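You operate a simulated robot arm through the tools that you are given. There is no shell and no other tool. Be economical: measure what you need, move in short steps, check, and stop when the job is done.

You are at the controls of a simulated two-armed robot. One attempt, no reset.

Task
Count the ink tins on the desk top, then put as many of the spacer rings from the desk top on the square board on the back pallet. Stack the film roll marked "6052" from the desk top on top of the film roll that says "2735". Put one of the film samples from the top of the cleaning bench on top of the small brown carton there. Take the bearing from the top of the cleaning bench and put it on the bed under the strapping arch. Lift the blue bin lid open. Do these in any order.

Only the result counts: the job must be done as asked and must still hold three seconds after the hand-in. Knocking over, shifting, dropping, spilling or breaking anything else fails it. A push-on lid holds only when it is set on centred and level and pressed home; a screw cap is set on level and turned clockwise until tight.

Robot
Two 7-joint arms with two-finger grippers on one trunk, on a base that drives. Base frame: it is fixed to the floor where the robot stands at the start and does not move with it; the origin is under the middle of the robot, x ahead of it, y to its left, z up; the surface under the hand at the start is at about z = 0.76. Lengths are in m, angles in rad, forces in N, time in s.
The left shoulder is at the start at [0.024, 0.216, 1.08], the right one opposite. With the tool pointing down near the work surface each hand reaches from about 0.18 to 0.76 m from the robot's upright axis, wherever it stands, measured 20 degrees to its own side. Places, roughly: bearing (5x5x2 cm) [0.1, -10.4, 0.8]; bed under the strapping arch (23x31 cm) [-1.8, -9.54, 0.84]; blue bin lid [-0.2, -10.4, 0.6]; film roll [1.25, -0.25, 0.75]; film sample [0.75, -10.25, 0.75]; ink tin [0.5, 0.25, 0.75]; small brown carton [0.5, -10.25, 0.75]; spacer ring [0.75, 0.25, 0.75]; square board on the back pallet [2.3, -1.8, 0.7]. Payload 2.2 kg a hand.
Tool frame (each hand has its own): the origin (TCP) lies between the finger pads and is the grasp point; the fingertips stand 0.019 m ahead of it; z points along the fingers, y is the line along which they close. Largest opening 0.116 m; the body of the gripper starts 0.07 m behind the TCP.
Orientation is told as [roll, pitch, yaw] about the base's x, y, z axes, in that order, counted from this pose: with the fingers straight down and closing along the base's y, the tool's x points along the base's -x, its y along +y and its z along -z.

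Tools
- The arms move only by the tool play_rows. It takes "left_deltas", "right_deltas" or both (then of equal length, played together; a hand with none holds still); each is a list of rows, each a list of 3 entries, a list of its own where there are three numbers: the shift along the tool's x, y, z in m, then the turn, a rotation vector about the tool's x, y, z in rad, then the opening, from 0 (shut) to 1 (fully open). In form: [[[tx, ty, tz], [ax, ay, az], jaw], ...]. A call has 1 to 8 rows; each row shifts and turns the commanded pose from where the row before left it, along the tool's axes as they then stand. Each row takes 0.2 s and may step no farther than 0.05 m and 0.15 rad from the row before; otherwise, or with a gripper value out of range, the whole call is refused. Where a pose cannot be reached the arm comes as near as it can. A force on the tool above 40 N (or 10 N above the force at the start of the call, whichever is more), or a blocked arm, ends the call early, and 0.2 s more pass. Each finger halts on what it meets, pressing with about 31 N; the grip force reading is that of the motor and also rises with nothing between the fingers. The clock runs only during rows and for 0.2 s after the last one: add rows that do not move to give the fingers time. The reply holds the time, the measured pose of the TCP, the force on the tool along the base axes, the opening and the grip force, in the units named above and with some noise, with the torque about the TCP (base axes, N m) and any sound that the robot's microphone picked up, and new pictures: "views" is both (left out), scene, wrist or none (wrist: the cameras of the hands that moved).
- Cameras (640 x 400 px; columns grow to the right, rows downward): "scene" is now at [0.1327, 0.0042, 1.2605]; the picture's right is [0.05, -1.00, 0.00], its down [-0.50, -0.02, -0.87] and it looks along [0.87, 0.04, -0.50] (base axes); focal length 251 px, centre (320, 200). "left" rides on the left gripper at [0.069, 0.015, -0.097] in its tool frame; the picture's right is [-0.21, 0.98, 0.00], its down [-0.76, -0.17, -0.63] and it looks along [-0.62, -0.14, 0.77] (tool axes); focal length 251 px, centre (320, 200). "right" rides on the right gripper at [0.069, -0.015, -0.096] in its tool frame; the picture's right is [0.21, 0.98, 0.00], its down [-0.76, 0.17, -0.63] and it looks along [-0.62, 0.14, 0.77] (tool axes); focal length 251 px, centre (320, 200). There is no depth. A picture from a camera that has moved, and an enlarged one, comes with that camera's place and axes in the base frame and with its lens.
- slide_trunk(by): slides the trunk up (or, below 0, down) by that many m; the arms and the scene camera ride with it, the base frame stays. It gives what a move gives, with no picture.
- roll_base(legs): drives the robot by 1 to 6 legs, each [ahead, left, turn to the left] in m, m and rad, along the robot's own axes; the way and the turn of a leg run together, so that a leg with both is an arc; at most 1.5 m and 3.142 rad a leg. The arms and the cameras ride along, it lands a little off, and it stops where it bumps. It gives what a move gives, and a new picture of the scene camera.
- turn_head(pan, tilt): turns the head with the scene camera to pan (to the left, within 1.396 rad either way) and tilt (down, from -0.506 to 1.204), counted from straight ahead of the robot. It gives what a move gives, and a new picture of the scene camera.
- enlarge(camera, box): a new picture of the part [left, top, right, bottom] of that camera's present view, enlarged. The clock stands still meanwhile.
- finish_job(): hands the job in; it is judged then, once.

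Work in short steps. Places have to be worked out from the pictures, the camera data and where the tool is seen: move nearer, look again, correct. Check each grasp and each placing, and mend what went wrong. You have 196 turns and 260 pictures in all, those below and enlarged ones among them. Open the grippers and draw the arms clear of the work before you hand the job in, unless the task says otherwise; then end with one line.

The tools are called after "Emit:" as a command line: name --argument value ..., lists and objects as JSON in quotes. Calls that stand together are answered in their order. play_rows: Moves the arms, as the interface text tells. Its arguments: {"type":"object","properties":{"left_deltas":{"type":"array","items":{"type":"array"}},"right_deltas":{"type":"array","items":{"type":"array"}},"views":{"type":"string","enum":["both","scene","wrist","none"]}},"required":[]} The other tools are called the same way: slide_trunk (by) slides the trunk up or down; roll_base (legs) drives the base; turn_head (pan, tilt) turns the head that bears the scene camera; enlarge (camera, box) takes an enlarged picture of a part of a camera's view; finish_job () hands the job in.

At the start:

```text
clock: 0.0
left_eef_pos: [0.5817, 0.2619, 1.1152]
left_ee_rot: [-0.001, 0.0, 0.001]
left_contact_force: [-0.1, 0.2, 0.1]
left_wrist_torque: [-0.03, -0.02, -0.02]
left_grip_width: 0.1162
left_grip_force: 0.0
right_eef_pos: [0.3814, -0.1263, 1.1402]
right_ee_rot: [0.0, 0.001, 0.001]
right_contact_force: [0.0, 0.2, -0.1]
right_wrist_torque: [-0.04, 0.0, 0.02]
right_grip_width: 0.116
right_grip_force: 0.0
trunk travel left (down, up): [-0.225, 0.265]
robot x, y, heading: [0.003, -0.0006, 0.0]
head pan, tilt: [0.049, 0.518]
```

scene: 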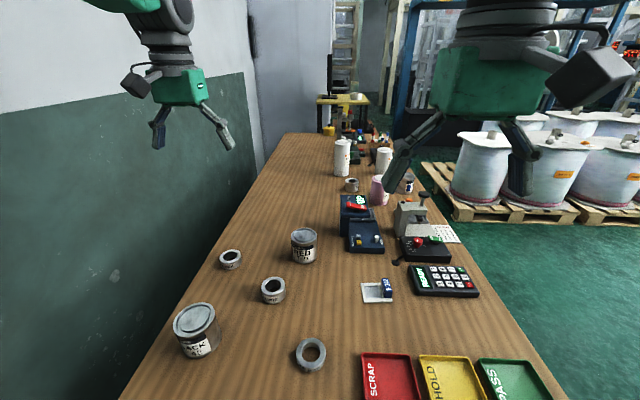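
right: 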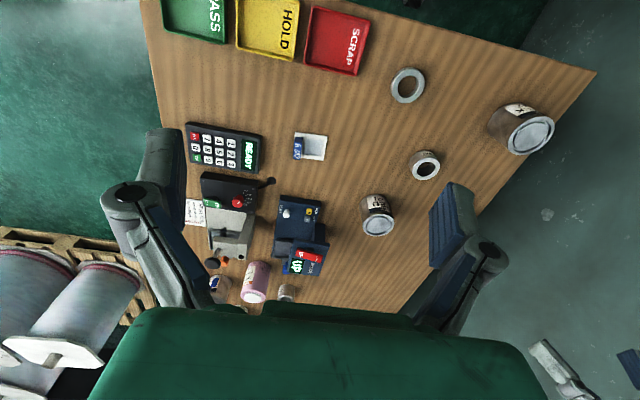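
left: 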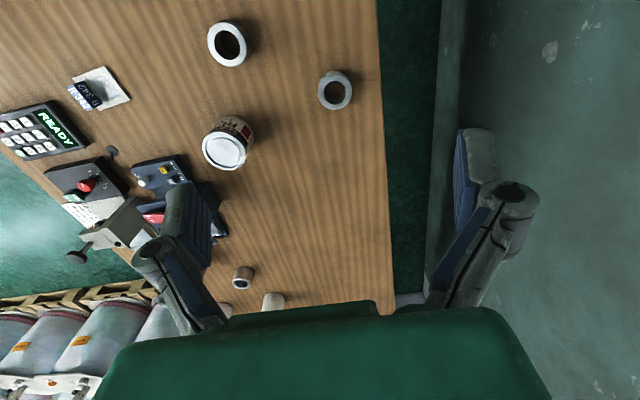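

The desk shows two clear ink tins nearby and rings, with rolls farther off. I'll enlarge the far end of the desk.

Emit:
enlarge --camera "scene" --box '[300, 80, 460, 200]'

Emit:
enlarge --camera "scene" --box '[140, 180, 500, 400]'

```text
3.33 times, centred on (380, 140) of scene
camera zoom: at [0.1327, 0.0042, 1.2605], right [0.05, -1.0, 0.0], down [-0.5, -0.02, -0.87], along [0.87, 0.04, -0.5], focal length 836 px, centre (120, 400)
```

zoom: 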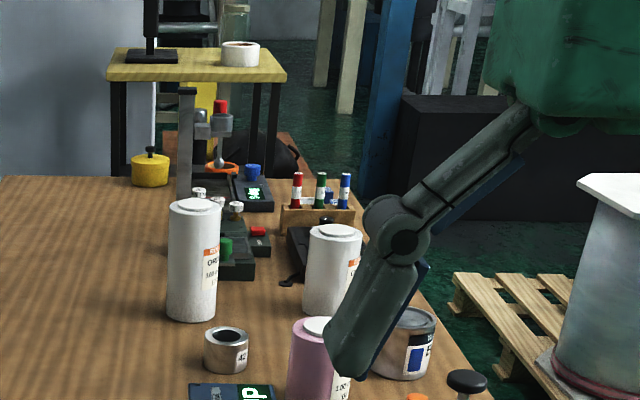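

```text
1.78 times, centred on (320, 290) of scene
camera zoom: at [0.1327, 0.0042, 1.2605], right [0.05, -1.0, 0.0], down [-0.5, -0.02, -0.87], along [0.87, 0.04, -0.5], focal length 446 px, centre (320, 40)
```

zoom: 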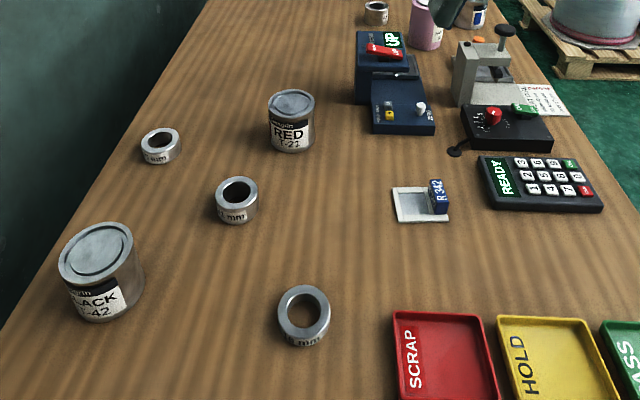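

So far I see three likely tins (BLACK, RED, one with a blue label) and four rings. I'll pan the head right to see the pallets and the route.

Emit:
turn_head --pan -0.7 --tilt 0.3

Emit:
turn_head --pan -1.396 --tilt 0.3

Emit:
turn_head --pan 0.0 --tilt 1.1

```text
clock: 1.1
left_eef_pos: [0.5799, 0.2628, 1.1169]
left_ee_rot: [0.0, -0.002, 0.0]
left_contact_force: [-0.3, -0.4, -0.1]
left_wrist_torque: [0.03, 0.0, 0.02]
left_grip_width: 0.1159
left_grip_force: 0.2
right_eef_pos: [0.3777, -0.1267, 1.1412]
right_ee_rot: [-0.001, -0.002, -0.001]
right_contact_force: [0.3, -0.6, -0.8]
right_wrist_torque: [0.02, 0.03, -0.01]
right_grip_width: 0.116
right_grip_force: 0.0
trunk travel left (down, up): [-0.225, 0.265]
robot x, y, heading: [-0.0043, -0.0032, 0.003]
head pan, tilt: [-0.7, 0.3]
camera scene: at [0.1139, -0.0604, 1.2806], right [-0.64, -0.77, 0.0], down [-0.23, 0.19, -0.95], along [0.73, -0.61, -0.3], focal length 251 px, centre (320, 200)
```

scene: 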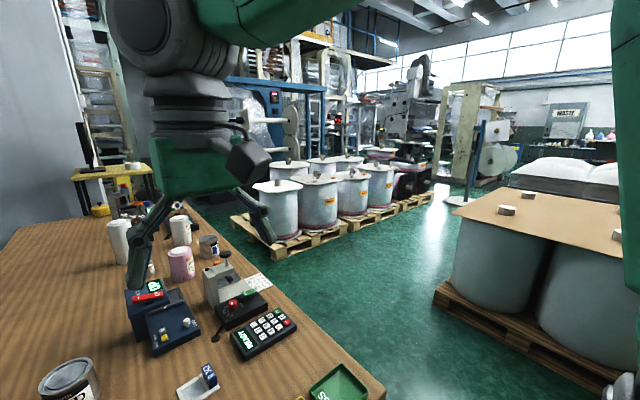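

```text
clock: 2.2
left_eef_pos: [0.5779, 0.2616, 1.1176]
left_ee_rot: [0.0, -0.002, 0.0]
left_contact_force: [-0.4, -0.5, -0.6]
left_wrist_torque: [0.02, 0.03, 0.01]
left_grip_width: 0.1161
left_grip_force: 0.0
right_eef_pos: [0.3771, -0.1261, 1.1418]
right_ee_rot: [0.0, -0.003, -0.001]
right_contact_force: [0.7, 0.5, -0.1]
right_wrist_torque: [0.0, -0.01, -0.03]
right_grip_width: 0.1161
right_grip_force: 0.1
trunk travel left (down, up): [-0.225, 0.265]
robot x, y, heading: [-0.0026, -0.0003, 0.0]
head pan, tilt: [-1.396, 0.3]
camera scene: at [0.0585, -0.0922, 1.2808], right [-0.98, -0.17, 0.0], down [-0.06, 0.29, -0.96], along [0.17, -0.94, -0.3], focal length 251 px, centre (320, 200)
```

scene: 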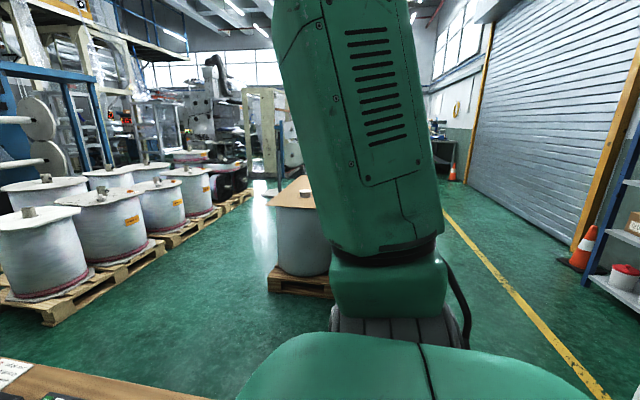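

```text
clock: 3.7
left_eef_pos: [0.5798, 0.2635, 1.117]
left_ee_rot: [0.002, -0.001, -0.001]
left_contact_force: [0.0, 0.6, -0.1]
left_wrist_torque: [0.0, 0.01, -0.02]
left_grip_width: 0.1161
left_grip_force: 0.0
right_eef_pos: [0.377, -0.1269, 1.142]
right_ee_rot: [0.0, -0.001, -0.001]
right_contact_force: [-0.1, 0.9, -0.2]
right_wrist_torque: [0.02, 0.0, 0.0]
right_grip_width: 0.116
right_grip_force: 0.1
trunk travel left (down, up): [-0.225, 0.265]
robot x, y, heading: [0.0009, 0.0003, 0.001]
head pan, tilt: [0.0, 1.1]
camera scene: at [0.1052, -0.0003, 1.2146], right [0.0, -1.0, 0.0], down [-0.89, 0.0, -0.45], along [0.45, 0.0, -0.89], focal length 251 px, centre (320, 200)
```

scene: 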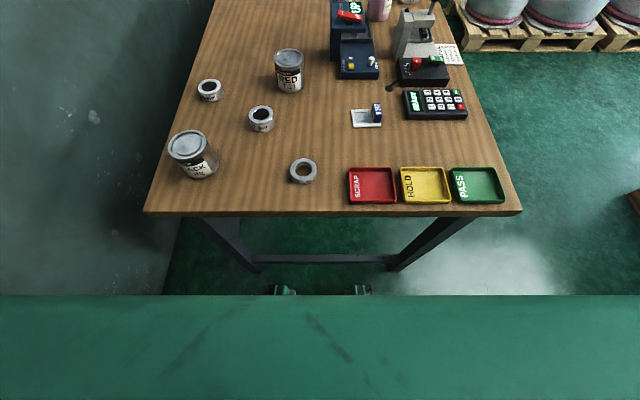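

The desk top is near z≈0.76 with its front edge at x≈0.31. From this view ring A is at about (0.40, 0.035), ring B at (0.53, 0.136) and ring C at (0.63, 0.274). I'll lower the right hand above A and the left above C.

Emit:
play_rows --left_deltas '[[[-0.0077, 0.0018, 0.028], [0, 0, 0], 1], [[-0.0077, 0.0018, 0.028], [0, 0, 0], 1], [[-0.0077, 0.0018, 0.028], [0, 0, 0], 1], [[-0.0077, 0.0018, 0.028], [0, 0, 0], 1], [[-0.0077, 0.0018, 0.028], [0, 0, 0], 1], [[-0.0077, 0.0018, 0.028], [0, 0, 0], 1], [[0, 0, 0], [0, 0, 0], 1]]' --right_deltas '[[[-0.004, 0.027, 0.032], [0, 0, 0], 1], [[-0.004, 0.027, 0.032], [0, 0, 0], 1], [[-0.004, 0.027, 0.032], [0, 0, 0], 1], [[-0.004, 0.027, 0.032], [0, 0, 0], 1], [[-0.004, 0.027, 0.032], [0, 0, 0], 1], [[-0.004, 0.027, 0.032], [0, 0, 0], 1], [[0, 0, 0], [0, 0, 0], 1]]' --views "wrist"

```text
clock: 5.3
left_eef_pos: [0.6235, 0.2714, 0.9494]
left_ee_rot: [0.0, -0.002, -0.001]
left_contact_force: [0.5, -0.3, 0.5]
left_wrist_torque: [0.03, -0.01, 0.0]
left_grip_width: 0.1158
left_grip_force: 0.1
right_eef_pos: [0.4067, 0.0338, 0.9676]
right_ee_rot: [0.035, -0.017, -0.016]
right_contact_force: [-0.5, -0.6, 0.4]
right_wrist_torque: [-0.01, -0.02, -0.03]
right_grip_width: 0.116
right_grip_force: 0.1
trunk travel left (down, up): [-0.225, 0.265]
robot x, y, heading: [0.0006, -0.0013, 0.003]
head pan, tilt: [0.0, 1.1]
camera right: at [0.3356, 0.0151, 1.0626], right [-0.2, 0.98, 0.03], down [0.75, 0.13, 0.65], along [0.63, 0.15, -0.76], focal length 251 px, centre (320, 200)
camera left: at [0.5543, 0.2871, 1.0461], right [0.21, 0.98, 0.0], down [0.75, -0.17, 0.64], along [0.62, -0.14, -0.77], focal length 251 px, centre (320, 200)
```

right: 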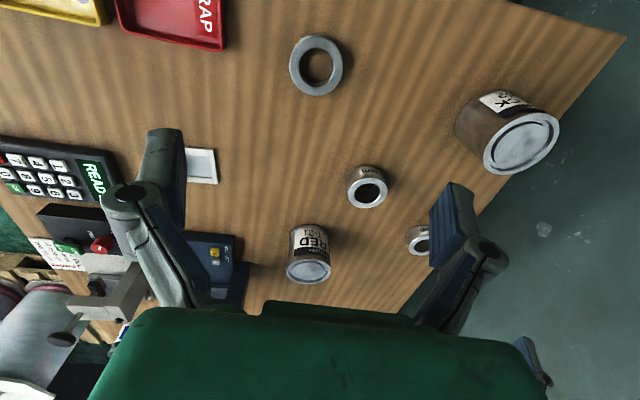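
left: 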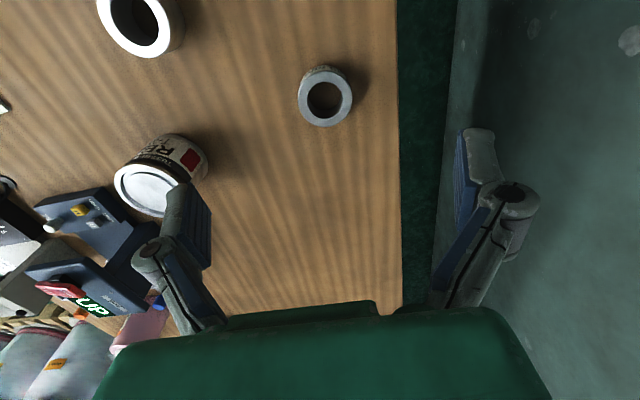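

Ring A is at about (0.397, 0.033) and ring C at (0.631, 0.275). I'll descend both hands around them, keeping the tips just above the desk.

Emit:
play_rows --left_deltas '[[[-0.0019, 0.0009, 0.04], [0, 0, 0], 1], [[-0.0019, 0.0009, 0.04], [0, 0, 0], 1], [[-0.0019, 0.0009, 0.04], [0, 0, 0], 1], [[-0.0019, 0.0009, 0.035], [0, 0, 0], 1], [[0, 0, 0], [0, 0, 0], 1]]' --right_deltas '[[[0.0024, 0, 0.044], [0, 0, 0], 1], [[0.0024, 0, 0.044], [0, 0, 0], 1], [[0.0024, 0, 0.044], [0, 0, 0], 1], [[0.0024, 0, 0.04], [0, 0, 0], 1], [[0, 0, 0], [0, 0, 0], 1]]'

```text
clock: 6.5
left_eef_pos: [0.6312, 0.2761, 0.7957]
left_ee_rot: [0.0, -0.003, 0.0]
left_contact_force: [-0.4, 0.0, 0.2]
left_wrist_torque: [0.02, -0.02, 0.0]
left_grip_width: 0.1159
left_grip_force: 0.1
right_eef_pos: [0.4027, 0.0312, 0.7908]
right_ee_rot: [0.035, 0.0, -0.039]
right_contact_force: [-0.6, 0.4, -0.2]
right_wrist_torque: [0.01, -0.01, 0.04]
right_grip_width: 0.1162
right_grip_force: 0.0
trunk travel left (down, up): [-0.225, 0.265]
robot x, y, heading: [-0.0002, -0.0024, -0.0]
head pan, tilt: [0.0, 1.1]
camera scene: at [0.1056, 0.0022, 1.2146], right [0.0, -1.0, 0.0], down [-0.89, 0.0, -0.45], along [0.45, 0.0, -0.89], focal length 251 px, centre (320, 200)
camera right: at [0.3327, 0.0139, 0.8863], right [-0.17, 0.98, 0.03], down [0.76, 0.11, 0.64], along [0.62, 0.14, -0.77], focal length 251 px, centre (320, 200)
camera left: at [0.5623, 0.2909, 0.8919], right [0.21, 0.98, 0.0], down [0.75, -0.17, 0.64], along [0.62, -0.14, -0.77], focal length 251 px, centre (320, 200)
```

scene: 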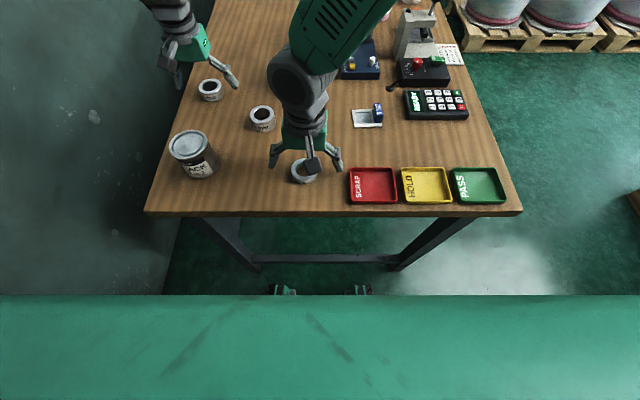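
right: 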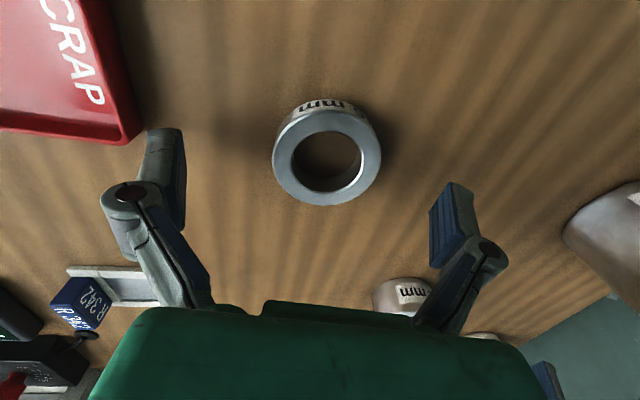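
left: 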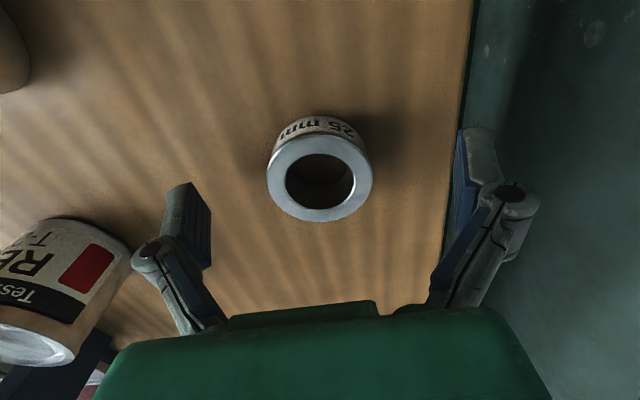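

Both rings lie between the fingers. Ring A sits a little nearer the robot and is low. I'll make a small correction and lower another ~13 mm.

Emit:
play_rows --left_deltas '[[[0, 0, 0.007], [0, 0, 0], 1], [[0, 0, 0.007], [0, 0, 0], 1], [[0, 0, 0], [0, 0, 0], 1]]' --right_deltas '[[[0.005, 0.001, 0.006], [0, 0, 0], 1], [[0.004, 0, 0.006], [0, 0, 0], 1], [[0, 0, 0], [0, 0, 0], 1]]' --views "wrist"

```text
clock: 7.3
left_eef_pos: [0.6339, 0.2769, 0.7801]
left_ee_rot: [-0.002, -0.002, 0.002]
left_contact_force: [-0.4, 0.0, 0.0]
left_wrist_torque: [0.01, -0.01, 0.0]
left_grip_width: 0.116
left_grip_force: 0.1
right_eef_pos: [0.3931, 0.0334, 0.7739]
right_ee_rot: [0.027, 0.001, -0.035]
right_contact_force: [-0.1, 0.1, 0.1]
right_wrist_torque: [-0.01, 0.0, 0.04]
right_grip_width: 0.1162
right_grip_force: 0.0
trunk travel left (down, up): [-0.225, 0.265]
robot x, y, heading: [-0.0005, -0.0008, 0.002]
head pan, tilt: [0.0, 1.1]
camera right: at [0.3233, 0.0161, 0.871], right [-0.18, 0.98, 0.03], down [0.76, 0.12, 0.64], along [0.62, 0.14, -0.77], focal length 251 px, centre (320, 200)
camera left: at [0.5631, 0.2913, 0.877], right [0.21, 0.98, 0.0], down [0.76, -0.17, 0.63], along [0.62, -0.14, -0.77], focal length 251 px, centre (320, 200)
```

right: 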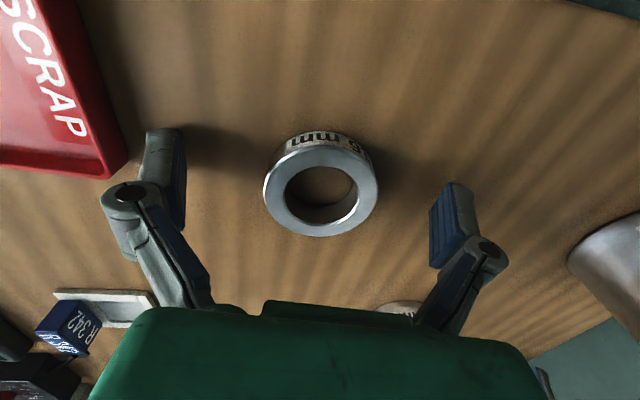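
left: 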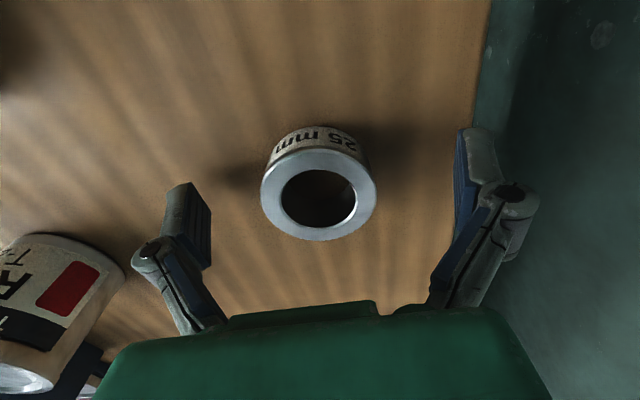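

Both rings are centred in the hands, so I'll close both grippers.

Emit:
play_rows --left_deltas '[[[0, 0, 0], [0, 0, 0], 0.3], [[0, 0, 0], [0, 0, 0], 0.3], [[0, 0, 0], [0, 0, 0], 0.2], [[0, 0, 0], [0, 0, 0], 0.2]]' --right_deltas '[[[0, 0, 0], [0, 0, 0], 0.3], [[0, 0, 0], [0, 0, 0], 0.3], [[0, 0, 0], [0, 0, 0], 0.2], [[0, 0, 0], [0, 0, 0], 0.2]]' --views "none"

Emit:
play_rows --left_deltas '[[[0, 0, -0.03], [0, 0, 0], 0.2], [[0, 0, -0.045], [0, 0, 0], 0.2], [[0, 0, -0.045], [0, 0, 0], 0.2], [[0, 0, -0.045], [0, 0, 0], 0.2], [[0, 0, 0], [0, 0, 0], 0.2]]' --right_deltas '[[[0, 0, -0.03], [0, 0, 0], 0.2], [[0, 0, -0.045], [0, 0, 0], 0.2], [[0, 0, -0.045], [0, 0, 0], 0.2], [[0, 0, -0.045], [0, 0, 0], 0.2], [[0, 0, 0], [0, 0, 0], 0.2]]' --views "wrist"

```text
clock: 7.6
left_eef_pos: [0.6287, 0.27, 0.7871]
left_ee_rot: [0.007, -0.01, 0.0]
left_contact_force: [0.6, -0.6, 0.2]
left_wrist_torque: [0.05, 0.05, 0.03]
left_grip_width: 0.0549
left_grip_force: 15.1
right_eef_pos: [0.3937, 0.0165, 0.7795]
right_ee_rot: [0.017, -0.006, -0.048]
right_contact_force: [-2.1, -26.3, 46.6]
right_wrist_torque: [-2.38, 0.19, 0.01]
right_grip_width: 0.0617
right_grip_force: 19.1
trunk travel left (down, up): [-0.225, 0.265]
robot x, y, heading: [0.0005, -0.0018, -0.001]
head pan, tilt: [0.0, 1.1]
stopped in row 1 (right hand): the force on the tool passed its limit at 50 N (the readings are from after the stop); the commanded pose is now the measured one
```

```text
clock: 8.8
left_eef_pos: [0.6324, 0.2808, 0.9461]
left_ee_rot: [-0.004, -0.003, 0.001]
left_contact_force: [0.6, 0.6, -1.5]
left_wrist_torque: [-0.02, 0.01, 0.0]
left_grip_width: 0.0547
left_grip_force: 31.0
right_eef_pos: [0.3915, 0.0289, 0.9392]
right_ee_rot: [0.011, 0.0, -0.035]
right_contact_force: [0.3, 0.6, -1.1]
right_wrist_torque: [-0.02, 0.05, -0.03]
right_grip_width: 0.055
right_grip_force: 31.1
trunk travel left (down, up): [-0.225, 0.265]
robot x, y, heading: [-0.0013, 0.0002, 0.002]
head pan, tilt: [0.0, 1.1]
camera right: at [0.3225, 0.0143, 1.0357], right [-0.18, 0.98, 0.01], down [0.76, 0.13, 0.63], along [0.62, 0.12, -0.77], focal length 251 px, centre (320, 200)
camera left: at [0.5611, 0.2946, 1.0421], right [0.21, 0.98, 0.0], down [0.75, -0.16, 0.64], along [0.62, -0.14, -0.77], focal length 251 px, centre (320, 200)
```

right: 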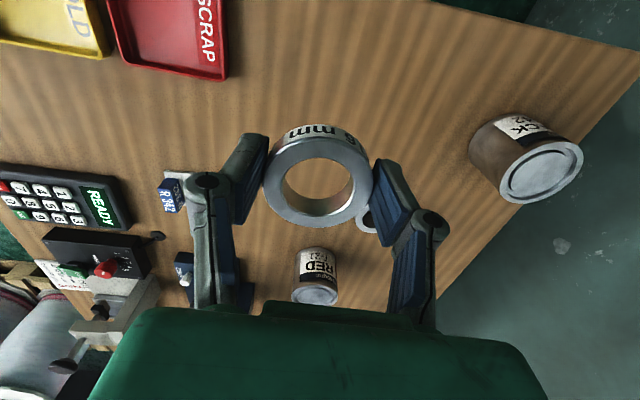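
left: 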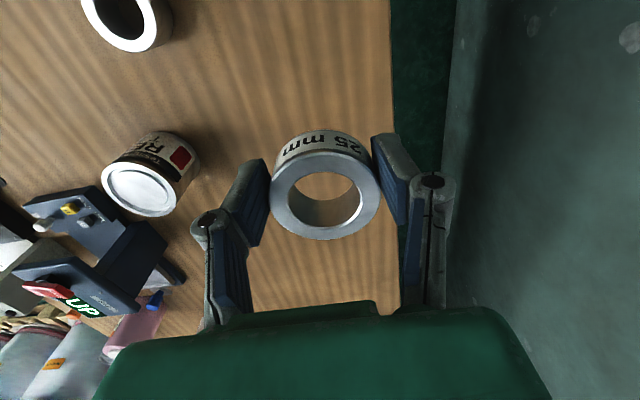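

Both rings are held (width 0.055). I'll raise and retract the arms to a carrying pose, then strafe right to look at the pallets.

Emit:
play_rows --left_deltas '[[[0.03, -0.007, -0.026], [0, 0, 0], 0.2], [[0.03, -0.007, -0.026], [0, 0, 0], 0.2], [[0.03, -0.007, -0.026], [0, 0, 0], 0.2], [[0.03, -0.007, -0.026], [0, 0, 0], 0.2], [[0.03, -0.007, -0.026], [0, 0, 0], 0.2], [[0.03, -0.007, -0.026], [0, 0, 0], 0.2], [[0, 0, 0], [0, 0, 0], 0.2]]' --right_deltas '[[[0, -0.03, -0.026], [0, 0, 0], 0.2], [[0, -0.03, -0.026], [0, 0, 0], 0.2], [[0, -0.03, -0.026], [0, 0, 0], 0.2], [[0, -0.03, -0.026], [0, 0, 0], 0.2], [[0, -0.03, -0.026], [0, 0, 0], 0.2], [[0, -0.03, -0.026], [0, 0, 0], 0.2], [[0, 0, 0], [0, 0, 0], 0.2]]' --views "none"

Emit:
turn_head --pan -0.35 --tilt 0.45

Emit:
roll_base --legs '[[0, -0.8, 0]]'

```text
clock: 10.4
left_eef_pos: [0.4494, 0.2298, 1.0995]
left_ee_rot: [0.003, -0.001, 0.0]
left_contact_force: [0.8, 0.2, -1.2]
left_wrist_torque: [-0.02, 0.01, -0.01]
left_grip_width: 0.0547
left_grip_force: 30.7
right_eef_pos: [0.3854, -0.161, 1.0928]
right_ee_rot: [0.017, 0.0, -0.037]
right_contact_force: [0.0, -0.1, -1.1]
right_wrist_torque: [0.04, 0.0, 0.01]
right_grip_width: 0.0549
right_grip_force: 30.8
trunk travel left (down, up): [-0.225, 0.265]
robot x, y, heading: [-0.0016, 0.0037, -0.004]
head pan, tilt: [0.0, 1.1]
```

```text
clock: 11.5
left_eef_pos: [0.449, 0.2386, 1.0985]
left_ee_rot: [-0.003, -0.006, 0.003]
left_contact_force: [0.5, 0.9, -1.2]
left_wrist_torque: [-0.07, -0.01, -0.01]
left_grip_width: 0.0546
left_grip_force: 31.0
right_eef_pos: [0.3845, -0.1527, 1.0953]
right_ee_rot: [0.01, -0.002, -0.036]
right_contact_force: [0.0, 0.8, 0.0]
right_wrist_torque: [-0.03, 0.01, 0.02]
right_grip_width: 0.0548
right_grip_force: 31.1
trunk travel left (down, up): [-0.225, 0.265]
robot x, y, heading: [0.001, 0.0031, 0.002]
head pan, tilt: [-0.351, 0.45]
camera scene: at [0.1284, -0.0281, 1.2667], right [-0.34, -0.94, 0.0], down [-0.41, 0.15, -0.9], along [0.84, -0.31, -0.44], focal length 251 px, centre (320, 200)
```

scene: 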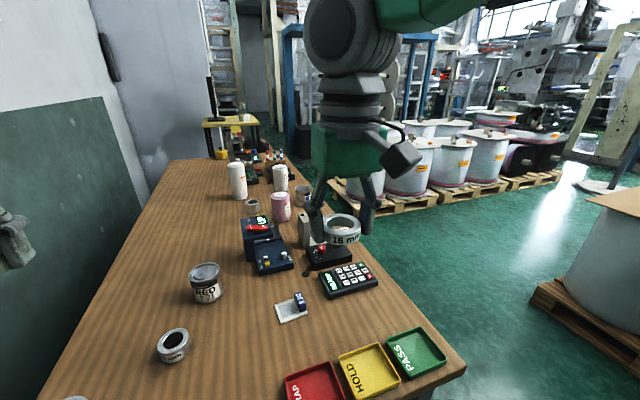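

```text
clock: 15.7
left_eef_pos: [0.4496, -0.5507, 1.0983]
left_ee_rot: [-0.003, -0.005, 0.01]
left_contact_force: [-0.5, 0.9, -1.1]
left_wrist_torque: [-0.02, 0.01, -0.01]
left_grip_width: 0.0547
left_grip_force: 31.4
right_eef_pos: [0.3896, -0.9426, 1.0952]
right_ee_rot: [0.012, -0.002, -0.028]
right_contact_force: [-0.5, -0.4, -0.5]
right_wrist_torque: [0.0, 0.02, -0.03]
right_grip_width: 0.0549
right_grip_force: 30.4
trunk travel left (down, up): [-0.225, 0.265]
robot x, y, heading: [0.0073, -0.7941, 0.009]
head pan, tilt: [-0.351, 0.45]
camera scene: at [0.1324, -0.8218, 1.2667], right [-0.33, -0.94, 0.0], down [-0.41, 0.14, -0.9], along [0.85, -0.3, -0.44], focal length 251 px, centre (320, 200)
```

scene: 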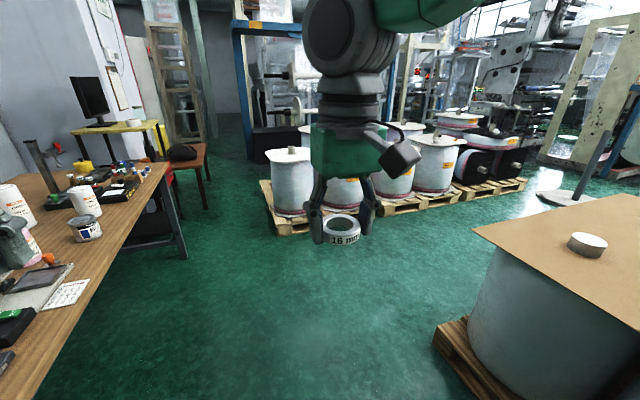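

The back-row drums are partly hidden by the arm, so I'll enlarge the drum pallets.

Emit:
enlarge --camera "scene" --box '[260, 90, 540, 240]'

Emit:
enlarge --camera "scene" --box '[0, 60, 240, 260]'

Emit:
roll_base --legs '[[0.9, 0.0, 0.0]]'

```text
2.29 times, centred on (400, 165) of scene
camera zoom: at [0.1324, -0.8218, 1.2667], right [-0.33, -0.94, 0.0], down [-0.41, 0.14, -0.9], along [0.85, -0.3, -0.44], focal length 573 px, centre (137, 280)
```

zoom: 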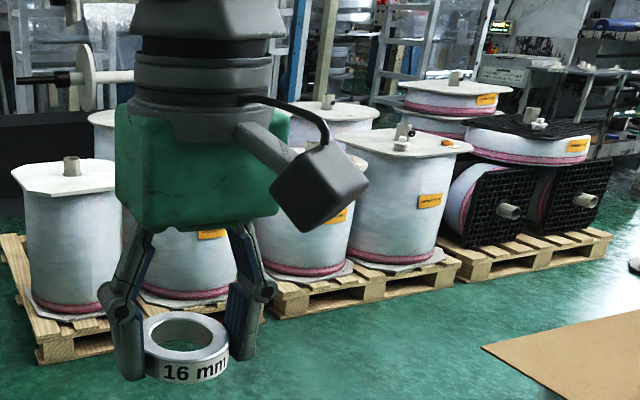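

```text
2.00 times, centred on (120, 160) of scene
camera zoom: at [0.1324, -0.8218, 1.2667], right [-0.33, -0.94, 0.0], down [-0.41, 0.14, -0.9], along [0.85, -0.3, -0.44], focal length 502 px, centre (720, 280)
```

zoom: 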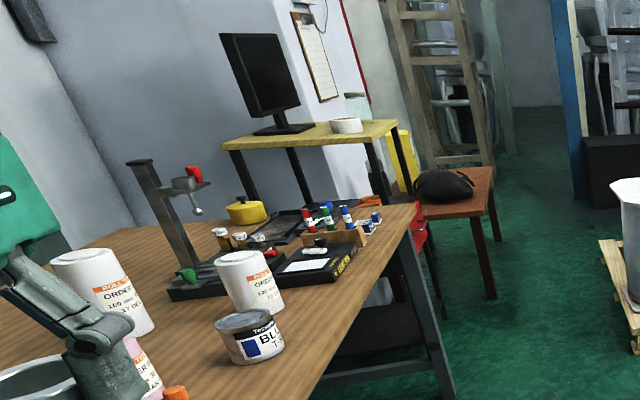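

```text
clock: 20.5
left_eef_pos: [1.3586, -0.5524, 1.1004]
left_ee_rot: [-0.001, -0.008, 0.002]
left_contact_force: [-0.1, 0.3, -0.2]
left_wrist_torque: [0.01, 0.01, -0.01]
left_grip_width: 0.0546
left_grip_force: 31.3
right_eef_pos: [1.2957, -0.9423, 1.0951]
right_ee_rot: [0.014, -0.003, -0.037]
right_contact_force: [0.1, -0.4, -0.4]
right_wrist_torque: [0.06, 0.0, 0.0]
right_grip_width: 0.0547
right_grip_force: 30.9
trunk travel left (down, up): [-0.225, 0.265]
robot x, y, heading: [0.9112, -0.7939, -0.001]
head pan, tilt: [-0.351, 0.45]
camera scene: at [1.0411, -0.8204, 1.2667], right [-0.34, -0.94, 0.0], down [-0.41, 0.15, -0.9], along [0.84, -0.31, -0.44], focal length 251 px, centre (320, 200)
```

scene: 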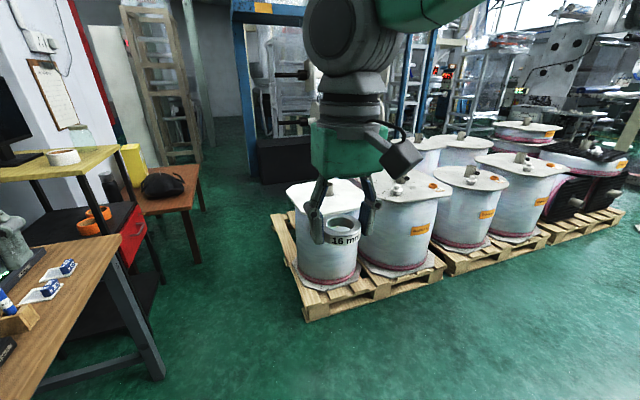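

The board matching the given place (2.3, −1.8, 0.7) is the square top of the second drum in the front row. I'll drive to about (1.62, −1.75) facing it.

Emit:
roll_base --legs '[[0.71, 0.0, 0.0], [0.0, -0.95, 0.0]]'

Emit:
turn_head --pan 0.0 --tilt 0.7

```text
clock: 29.0
left_eef_pos: [2.0564, -1.5173, 1.1016]
left_ee_rot: [-0.001, -0.009, -0.006]
left_contact_force: [0.0, 0.3, -1.4]
left_wrist_torque: [0.0, -0.01, -0.02]
left_grip_width: 0.0548
left_grip_force: 31.3
right_eef_pos: [1.9908, -1.9086, 1.0956]
right_ee_rot: [0.013, -0.004, -0.043]
right_contact_force: [-0.9, 0.4, -1.7]
right_wrist_torque: [0.01, 0.01, 0.0]
right_grip_width: 0.0551
right_grip_force: 31.0
trunk travel left (down, up): [-0.225, 0.265]
robot x, y, heading: [1.6093, -1.7497, -0.004]
head pan, tilt: [-0.351, 0.45]
camera scene: at [1.739, -1.7825, 1.2667], right [-0.35, -0.94, 0.0], down [-0.41, 0.15, -0.9], along [0.84, -0.32, -0.44], focal length 251 px, centre (320, 200)
```

scene: 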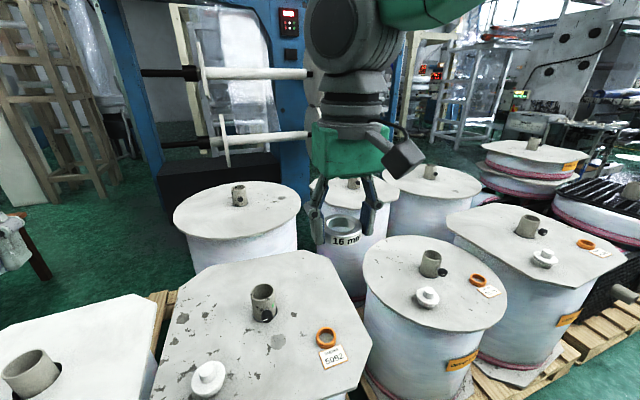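

```text
clock: 29.8
left_eef_pos: [2.0553, -1.5169, 1.1021]
left_ee_rot: [-0.003, -0.011, -0.007]
left_contact_force: [1.1, -0.6, -1.0]
left_wrist_torque: [0.02, 0.06, -0.02]
left_grip_width: 0.0545
left_grip_force: 30.8
right_eef_pos: [1.9887, -1.9082, 1.0968]
right_ee_rot: [0.013, -0.008, -0.044]
right_contact_force: [0.6, 0.5, -0.7]
right_wrist_torque: [-0.01, -0.02, 0.01]
right_grip_width: 0.0551
right_grip_force: 31.1
trunk travel left (down, up): [-0.225, 0.265]
robot x, y, heading: [1.6111, -1.7483, -0.011]
head pan, tilt: [0.0, 0.7]
camera scene: at [1.7376, -1.7509, 1.2446], right [-0.01, -1.0, 0.0], down [-0.65, 0.0, -0.76], along [0.76, -0.01, -0.65], focal length 251 px, centre (320, 200)
```

scene: 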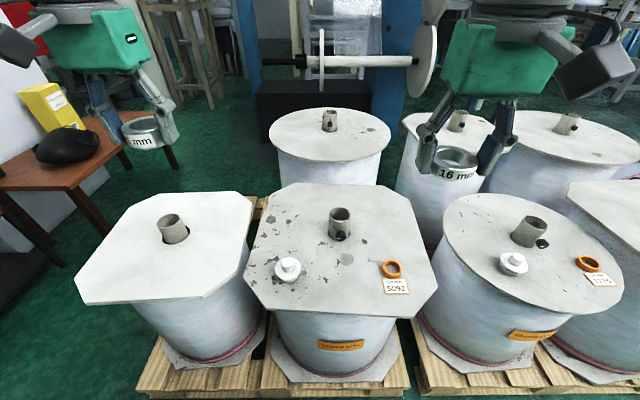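

The centre board (stub at about (2.2, −1.81)) matches the given place. I'll put the right ring at (2.25, −1.955) and the left at (2.25, −1.665), clear of the knob, tag and stub. First I'll move above those spots.

Emit:
play_rows --left_deltas '[[[-0.0244, -0.0185, 0.0315], [0, 0, 0], 0.2], [[-0.0244, -0.0185, 0.0315], [0, 0, 0], 0.2], [[-0.0244, -0.0185, 0.0315], [0, 0, 0], 0.2], [[-0.0244, -0.0185, 0.0315], [0, 0, 0], 0.2], [[-0.0244, -0.0185, 0.0315], [0, 0, 0], 0.2], [[-0.0244, -0.0185, 0.0315], [0, 0, 0], 0.2], [[-0.0244, -0.0185, 0.0315], [0, 0, 0], 0.2], [[-0.0244, -0.0185, 0.0315], [0, 0, 0], 0.2]]' --right_deltas '[[[-0.0326, -0.0059, 0.0309], [0, 0, 0], 0.2], [[-0.0326, -0.0059, 0.0309], [0, 0, 0], 0.2], [[-0.0326, -0.0059, 0.0309], [0, 0, 0], 0.2], [[-0.0326, -0.0059, 0.0309], [0, 0, 0], 0.2], [[-0.0326, -0.0059, 0.0309], [0, 0, 0], 0.2], [[-0.0326, -0.0059, 0.0309], [0, 0, 0], 0.2], [[-0.0326, -0.0059, 0.0309], [0, 0, 0], 0.2], [[-0.0326, -0.0059, 0.0309], [0, 0, 0], 0.2]]'

```text
clock: 31.6
left_eef_pos: [2.2528, -1.6698, 0.8502]
left_ee_rot: [0.0, -0.006, -0.007]
left_contact_force: [0.5, -0.3, -1.1]
left_wrist_torque: [0.0, 0.04, -0.02]
left_grip_width: 0.0548
left_grip_force: 31.2
right_eef_pos: [2.2523, -1.968, 0.849]
right_ee_rot: [0.016, -0.003, -0.042]
right_contact_force: [0.3, -0.3, -1.5]
right_wrist_torque: [0.04, 0.06, 0.01]
right_grip_width: 0.0549
right_grip_force: 30.8
trunk travel left (down, up): [-0.225, 0.265]
robot x, y, heading: [1.6074, -1.7489, -0.005]
head pan, tilt: [0.0, 0.7]
camera scene: at [1.7452, -1.7539, 1.2435], right [-0.01, -1.0, 0.0], down [-0.65, 0.01, -0.76], along [0.76, 0.0, -0.65], focal length 251 px, centre (320, 200)
camera right: at [2.1817, -1.9819, 0.9448], right [-0.17, 0.98, 0.01], down [0.76, 0.12, 0.64], along [0.63, 0.12, -0.77], focal length 251 px, centre (320, 200)
camera left: at [2.1832, -1.6548, 0.9465], right [0.22, 0.98, 0.0], down [0.75, -0.17, 0.64], along [0.62, -0.14, -0.77], focal length 251 px, centre (320, 200)
```

scene: 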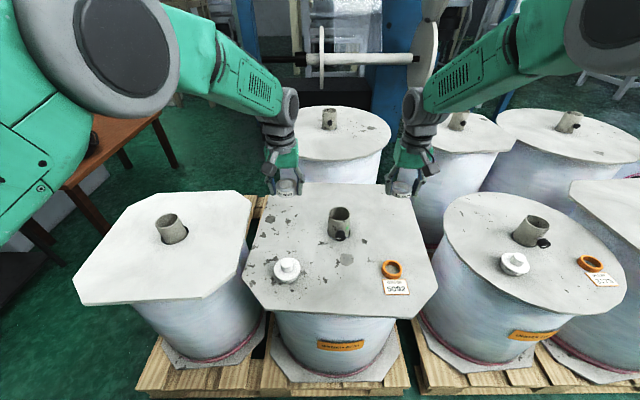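
right: 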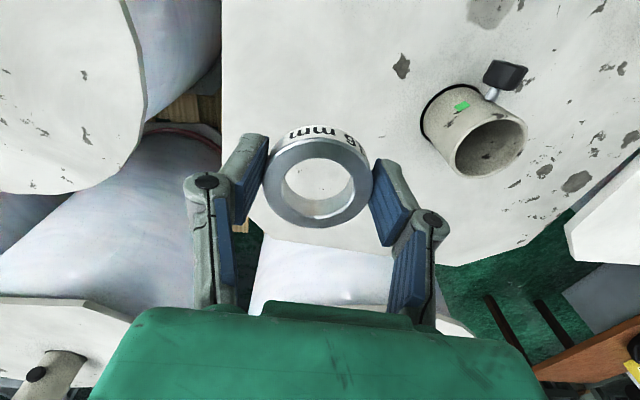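
left: 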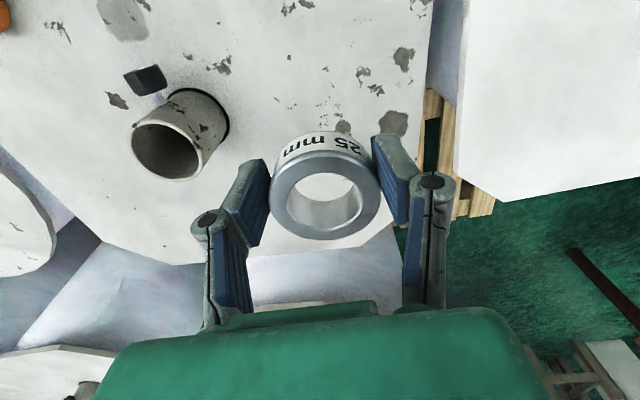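

Both landing points are on the bare board. Triangulating the stub base gives a board height of about z≈0.66. I'll descend to 0.71 first.

Emit:
play_rows --left_deltas '[[[0, 0, 0.035], [0, 0, 0], 0.2], [[0, 0, 0.035], [0, 0, 0], 0.2], [[0, 0, 0.035], [0, 0, 0], 0.2], [[0, 0, 0.03], [0, 0, 0], 0.2], [[0, 0, 0], [0, 0, 0], 0.2]]' --right_deltas '[[[0, 0.003, 0.035], [0, 0, 0], 0.2], [[0, 0.003, 0.035], [0, 0, 0], 0.2], [[0, 0, 0.035], [0, 0, 0], 0.2], [[0, 0, 0.03], [0, 0, 0], 0.2], [[0, 0, 0], [0, 0, 0], 0.2]]' --views "wrist"

```text
clock: 32.8
left_eef_pos: [2.2544, -1.6687, 0.7196]
left_ee_rot: [0.0, -0.012, -0.005]
left_contact_force: [-0.2, -0.2, -1.6]
left_wrist_torque: [-0.01, 0.01, -0.02]
left_grip_width: 0.0548
left_grip_force: 31.0
right_eef_pos: [2.2499, -1.9583, 0.7162]
right_ee_rot: [0.015, -0.01, -0.043]
right_contact_force: [0.1, 0.0, -1.0]
right_wrist_torque: [0.0, -0.01, 0.02]
right_grip_width: 0.0547
right_grip_force: 31.1
trunk travel left (down, up): [-0.225, 0.265]
robot x, y, heading: [1.6138, -1.7546, -0.011]
head pan, tilt: [0.0, 0.7]
camera right: at [2.1787, -1.974, 0.8131], right [-0.17, 0.98, 0.01], down [0.76, 0.12, 0.64], along [0.63, 0.12, -0.77], focal length 251 px, centre (320, 200)
camera left: at [2.1838, -1.6538, 0.8157], right [0.22, 0.98, 0.0], down [0.75, -0.17, 0.64], along [0.63, -0.14, -0.77], focal length 251 px, centre (320, 200)
```

right: 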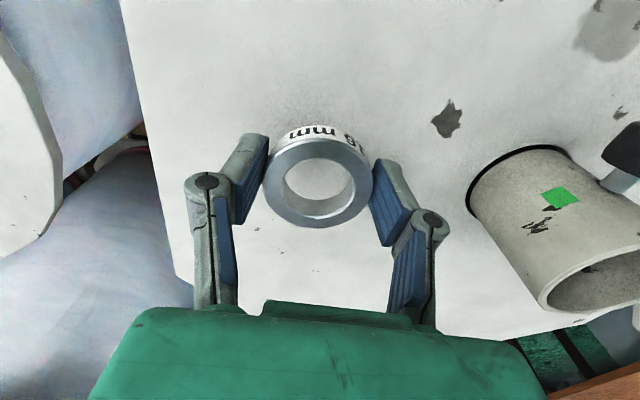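
left: 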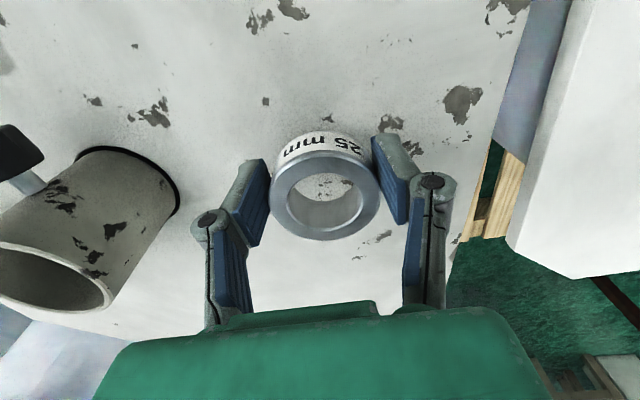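

No contact yet, so I'll descend further in small steps.

Emit:
play_rows --left_deltas '[[[0, 0, 0.007], [0, 0, 0], 0.2], [[0, 0, 0.007], [0, 0, 0], 0.2], [[0, 0, 0], [0, 0, 0], 0.2]]' --right_deltas '[[[0, 0, 0.007], [0, 0, 0], 0.2], [[0, 0, 0.007], [0, 0, 0], 0.2], [[0, 0, 0], [0, 0, 0], 0.2]]' --views "wrist"

```text
clock: 33.6
left_eef_pos: [2.2547, -1.6682, 0.7044]
left_ee_rot: [-0.001, -0.01, -0.008]
left_contact_force: [0.3, 0.0, -1.6]
left_wrist_torque: [-0.03, -0.02, -0.01]
left_grip_width: 0.0544
left_grip_force: 31.0
right_eef_pos: [2.25, -1.9569, 0.7014]
right_ee_rot: [0.015, -0.007, -0.045]
right_contact_force: [-1.7, -0.5, -0.8]
right_wrist_torque: [-0.01, -0.02, 0.02]
right_grip_width: 0.055
right_grip_force: 30.6
trunk travel left (down, up): [-0.225, 0.265]
robot x, y, heading: [1.6122, -1.7508, -0.002]
head pan, tilt: [0.0, 0.7]
camera right: at [2.1792, -1.9723, 0.7983], right [-0.17, 0.98, 0.01], down [0.76, 0.12, 0.64], along [0.63, 0.12, -0.77], focal length 251 px, centre (320, 200)
camera left: at [2.184, -1.6535, 0.7994], right [0.22, 0.98, 0.0], down [0.75, -0.17, 0.64], along [0.62, -0.14, -0.77], focal length 251 px, centre (320, 200)
```

right: 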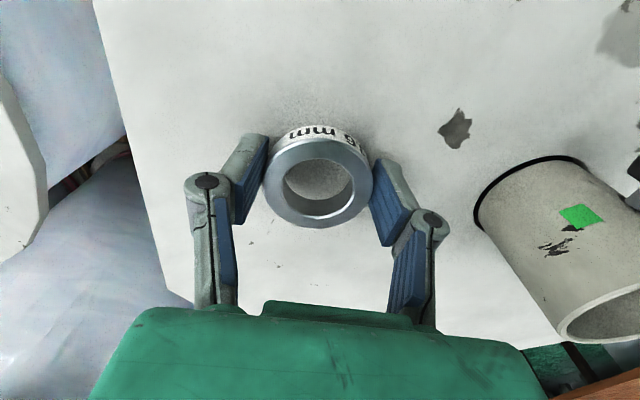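
left: 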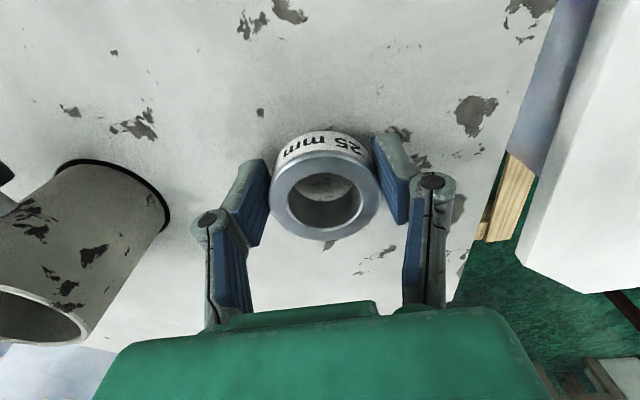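

Shadows are closing in, so contact is near. I'll keep going in 5 mm steps.

Emit:
play_rows --left_deltas '[[[0, 0, 0.005], [0, 0, 0], 0.2], [[0, 0, 0.005], [0, 0, 0], 0.2], [[0, 0, 0], [0, 0, 0], 0.2]]' --right_deltas '[[[0, 0, 0.005], [0, 0, 0], 0.2], [[0, 0, 0.005], [0, 0, 0], 0.2], [[0, 0, 0], [0, 0, 0], 0.2]]' --views "none"

Emit:
play_rows --left_deltas '[[[0, 0, 0.004], [0, 0, 0], 0.2], [[0, 0, 0], [0, 0, 0], 0.2]]' --right_deltas '[[[0, 0, 0.004], [0, 0, 0], 0.2], [[0, 0, 0], [0, 0, 0], 0.2]]' --views "wrist"

```text
clock: 34.4
left_eef_pos: [2.2555, -1.6679, 0.6936]
left_ee_rot: [0.0, -0.011, -0.005]
left_contact_force: [0.9, 0.1, -0.7]
left_wrist_torque: [0.02, 0.04, -0.01]
left_grip_width: 0.0546
left_grip_force: 31.0
right_eef_pos: [2.25, -1.9555, 0.6912]
right_ee_rot: [0.015, -0.006, -0.042]
right_contact_force: [-0.3, 0.1, -0.9]
right_wrist_torque: [-0.03, 0.01, 0.0]
right_grip_width: 0.0547
right_grip_force: 30.7
trunk travel left (down, up): [-0.225, 0.265]
robot x, y, heading: [1.6105, -1.7497, -0.007]
head pan, tilt: [0.0, 0.7]
```

```text
clock: 35.0
left_eef_pos: [2.2541, -1.6682, 0.6921]
left_ee_rot: [-0.001, -0.015, -0.007]
left_contact_force: [-1.4, 0.0, 18.0]
left_wrist_torque: [0.17, 0.3, 0.02]
left_grip_width: 0.0549
left_grip_force: 30.5
right_eef_pos: [2.2504, -1.9562, 0.6897]
right_ee_rot: [0.015, -0.011, -0.043]
right_contact_force: [1.0, -0.2, 5.9]
right_wrist_torque: [-0.01, 0.11, 0.05]
right_grip_width: 0.0546
right_grip_force: 31.2
trunk travel left (down, up): [-0.225, 0.265]
robot x, y, heading: [1.6091, -1.751, -0.009]
head pan, tilt: [0.0, 0.7]
camera right: at [2.1785, -1.9711, 0.7861], right [-0.17, 0.98, 0.01], down [0.76, 0.12, 0.64], along [0.63, 0.12, -0.77], focal length 251 px, centre (320, 200)
camera left: at [2.1832, -1.6534, 0.7885], right [0.22, 0.98, 0.0], down [0.74, -0.17, 0.65], along [0.63, -0.14, -0.76], focal length 251 px, centre (320, 200)
```

right: 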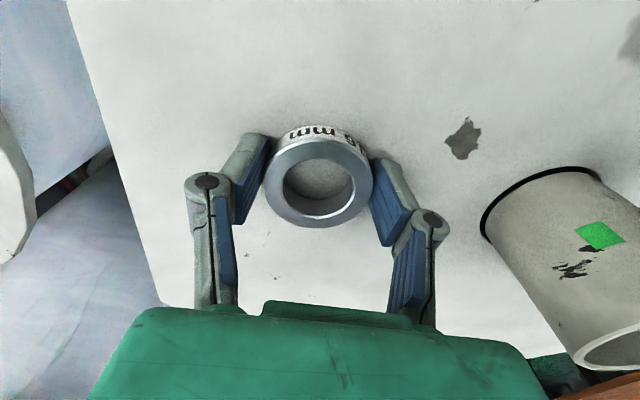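
left: 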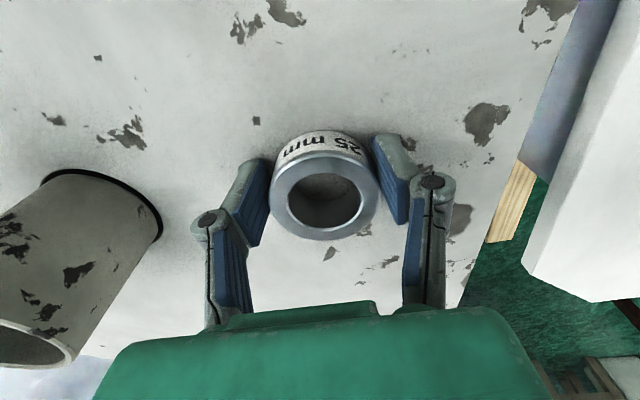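

Both rings are touching the board, so I'll release gently to a partial opening and then lift.

Emit:
play_rows --left_deltas '[[[0, 0, -0.001], [0, 0, 0], 0.55], [[0, 0, 0], [0, 0, 0], 0.75], [[0, 0, 0], [0, 0, 0], 0.75]]' --right_deltas '[[[0, 0, 0], [0, 0, 0], 0.55], [[0, 0, 0], [0, 0, 0], 0.75], [[0, 0, 0], [0, 0, 0], 0.75]]' --views "none"

Emit:
play_rows --left_deltas '[[[0, 0, -0.03], [0, 0, 0], 0.75], [[0, 0, -0.045], [0, 0, 0], 0.75], [[0, 0, -0.045], [0, 0, 0], 1], [[0.02, 0.01, -0.045], [0, 0, 0], 1], [[0.02, 0.01, -0.045], [0, 0, 0], 1], [[0.045, 0.02, 0], [0, 0, 0], 1], [[0.045, 0.02, 0], [0, 0, 0], 1], [[0.045, 0, 0], [0, 0, 0], 1]]' --right_deltas '[[[0, 0, -0.03], [0, 0, 0], 0.75], [[0, 0, -0.045], [0, 0, 0], 0.75], [[0, 0, -0.045], [0, 0, 0], 1], [[0.02, -0.01, -0.045], [0, 0, 0], 1], [[0.02, -0.01, -0.045], [0, 0, 0], 1], [[0.045, 0, 0], [0, 0, 0], 1], [[0.045, 0, 0], [0, 0, 0], 1], [[0.045, 0, 0], [0, 0, 0], 1]]' --views "scene"

```text
clock: 35.8
left_eef_pos: [2.2545, -1.6689, 0.69]
left_ee_rot: [-0.002, -0.011, -0.007]
left_contact_force: [-0.3, -0.7, 0.4]
left_wrist_torque: [-0.04, 0.01, 0.02]
left_grip_width: 0.0867
left_grip_force: 0.0
right_eef_pos: [2.2492, -1.9563, 0.6873]
right_ee_rot: [0.015, -0.007, -0.043]
right_contact_force: [0.2, -0.3, 0.0]
right_wrist_torque: [0.01, -0.02, -0.02]
right_grip_width: 0.0868
right_grip_force: 0.1
trunk travel left (down, up): [-0.225, 0.265]
robot x, y, heading: [1.6117, -1.75, -0.01]
head pan, tilt: [0.0, 0.7]
```

```text
refused: row 4 steps farther than a row can; nothing moved
```

The rings are released. The lift was refused for step size, so I'll repeat it with smaller steps.

Emit:
play_rows --left_deltas '[[[0, 0, -0.03], [0, 0, 0], 0.75], [[0, 0, -0.045], [0, 0, 0], 0.75], [[0, 0, -0.045], [0, 0, 0], 1], [[0.015, 0.01, -0.045], [0, 0, 0], 1], [[0.015, 0.01, -0.045], [0, 0, 0], 1], [[0.04, 0.02, -0.02], [0, 0, 0], 1], [[0.045, 0.02, 0], [0, 0, 0], 1], [[0.045, 0, 0], [0, 0, 0], 1]]' --right_deltas '[[[0, 0, -0.03], [0, 0, 0], 0.75], [[0, 0, -0.045], [0, 0, 0], 0.75], [[0, 0, -0.045], [0, 0, 0], 1], [[0.015, -0.01, -0.045], [0, 0, 0], 1], [[0.015, -0.01, -0.045], [0, 0, 0], 1], [[0.04, 0, -0.02], [0, 0, 0], 1], [[0.045, 0, 0], [0, 0, 0], 1], [[0.045, 0, 0], [0, 0, 0], 1]]' --views "scene"

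```text
clock: 37.6
left_eef_pos: [2.0868, -1.6064, 0.9194]
left_ee_rot: [-0.001, -0.015, -0.006]
left_contact_force: [-1.1, 0.9, 0.2]
left_wrist_torque: [0.0, -0.01, 0.02]
left_grip_width: 0.1159
left_grip_force: 0.1
right_eef_pos: [2.0827, -1.9711, 0.9188]
right_ee_rot: [0.014, -0.012, -0.044]
right_contact_force: [-0.1, 0.4, 0.4]
right_wrist_torque: [-0.01, -0.04, -0.03]
right_grip_width: 0.1162
right_grip_force: 0.1
trunk travel left (down, up): [-0.225, 0.265]
robot x, y, heading: [1.6162, -1.7503, -0.007]
head pan, tilt: [0.0, 0.7]
camera scene: at [1.7352, -1.7513, 1.2449], right [-0.01, -1.0, 0.0], down [-0.64, 0.0, -0.76], along [0.76, -0.01, -0.64], focal length 251 px, centre (320, 200)
```

scene: 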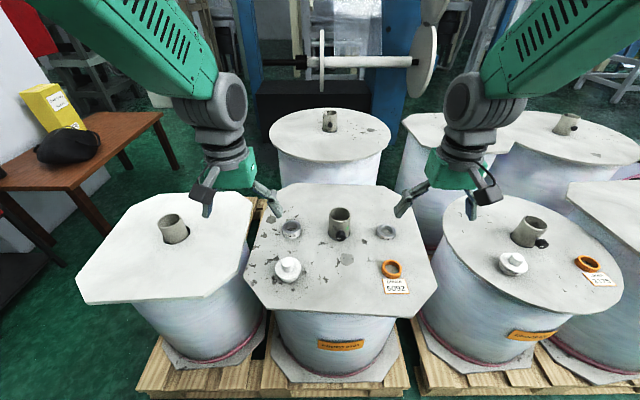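

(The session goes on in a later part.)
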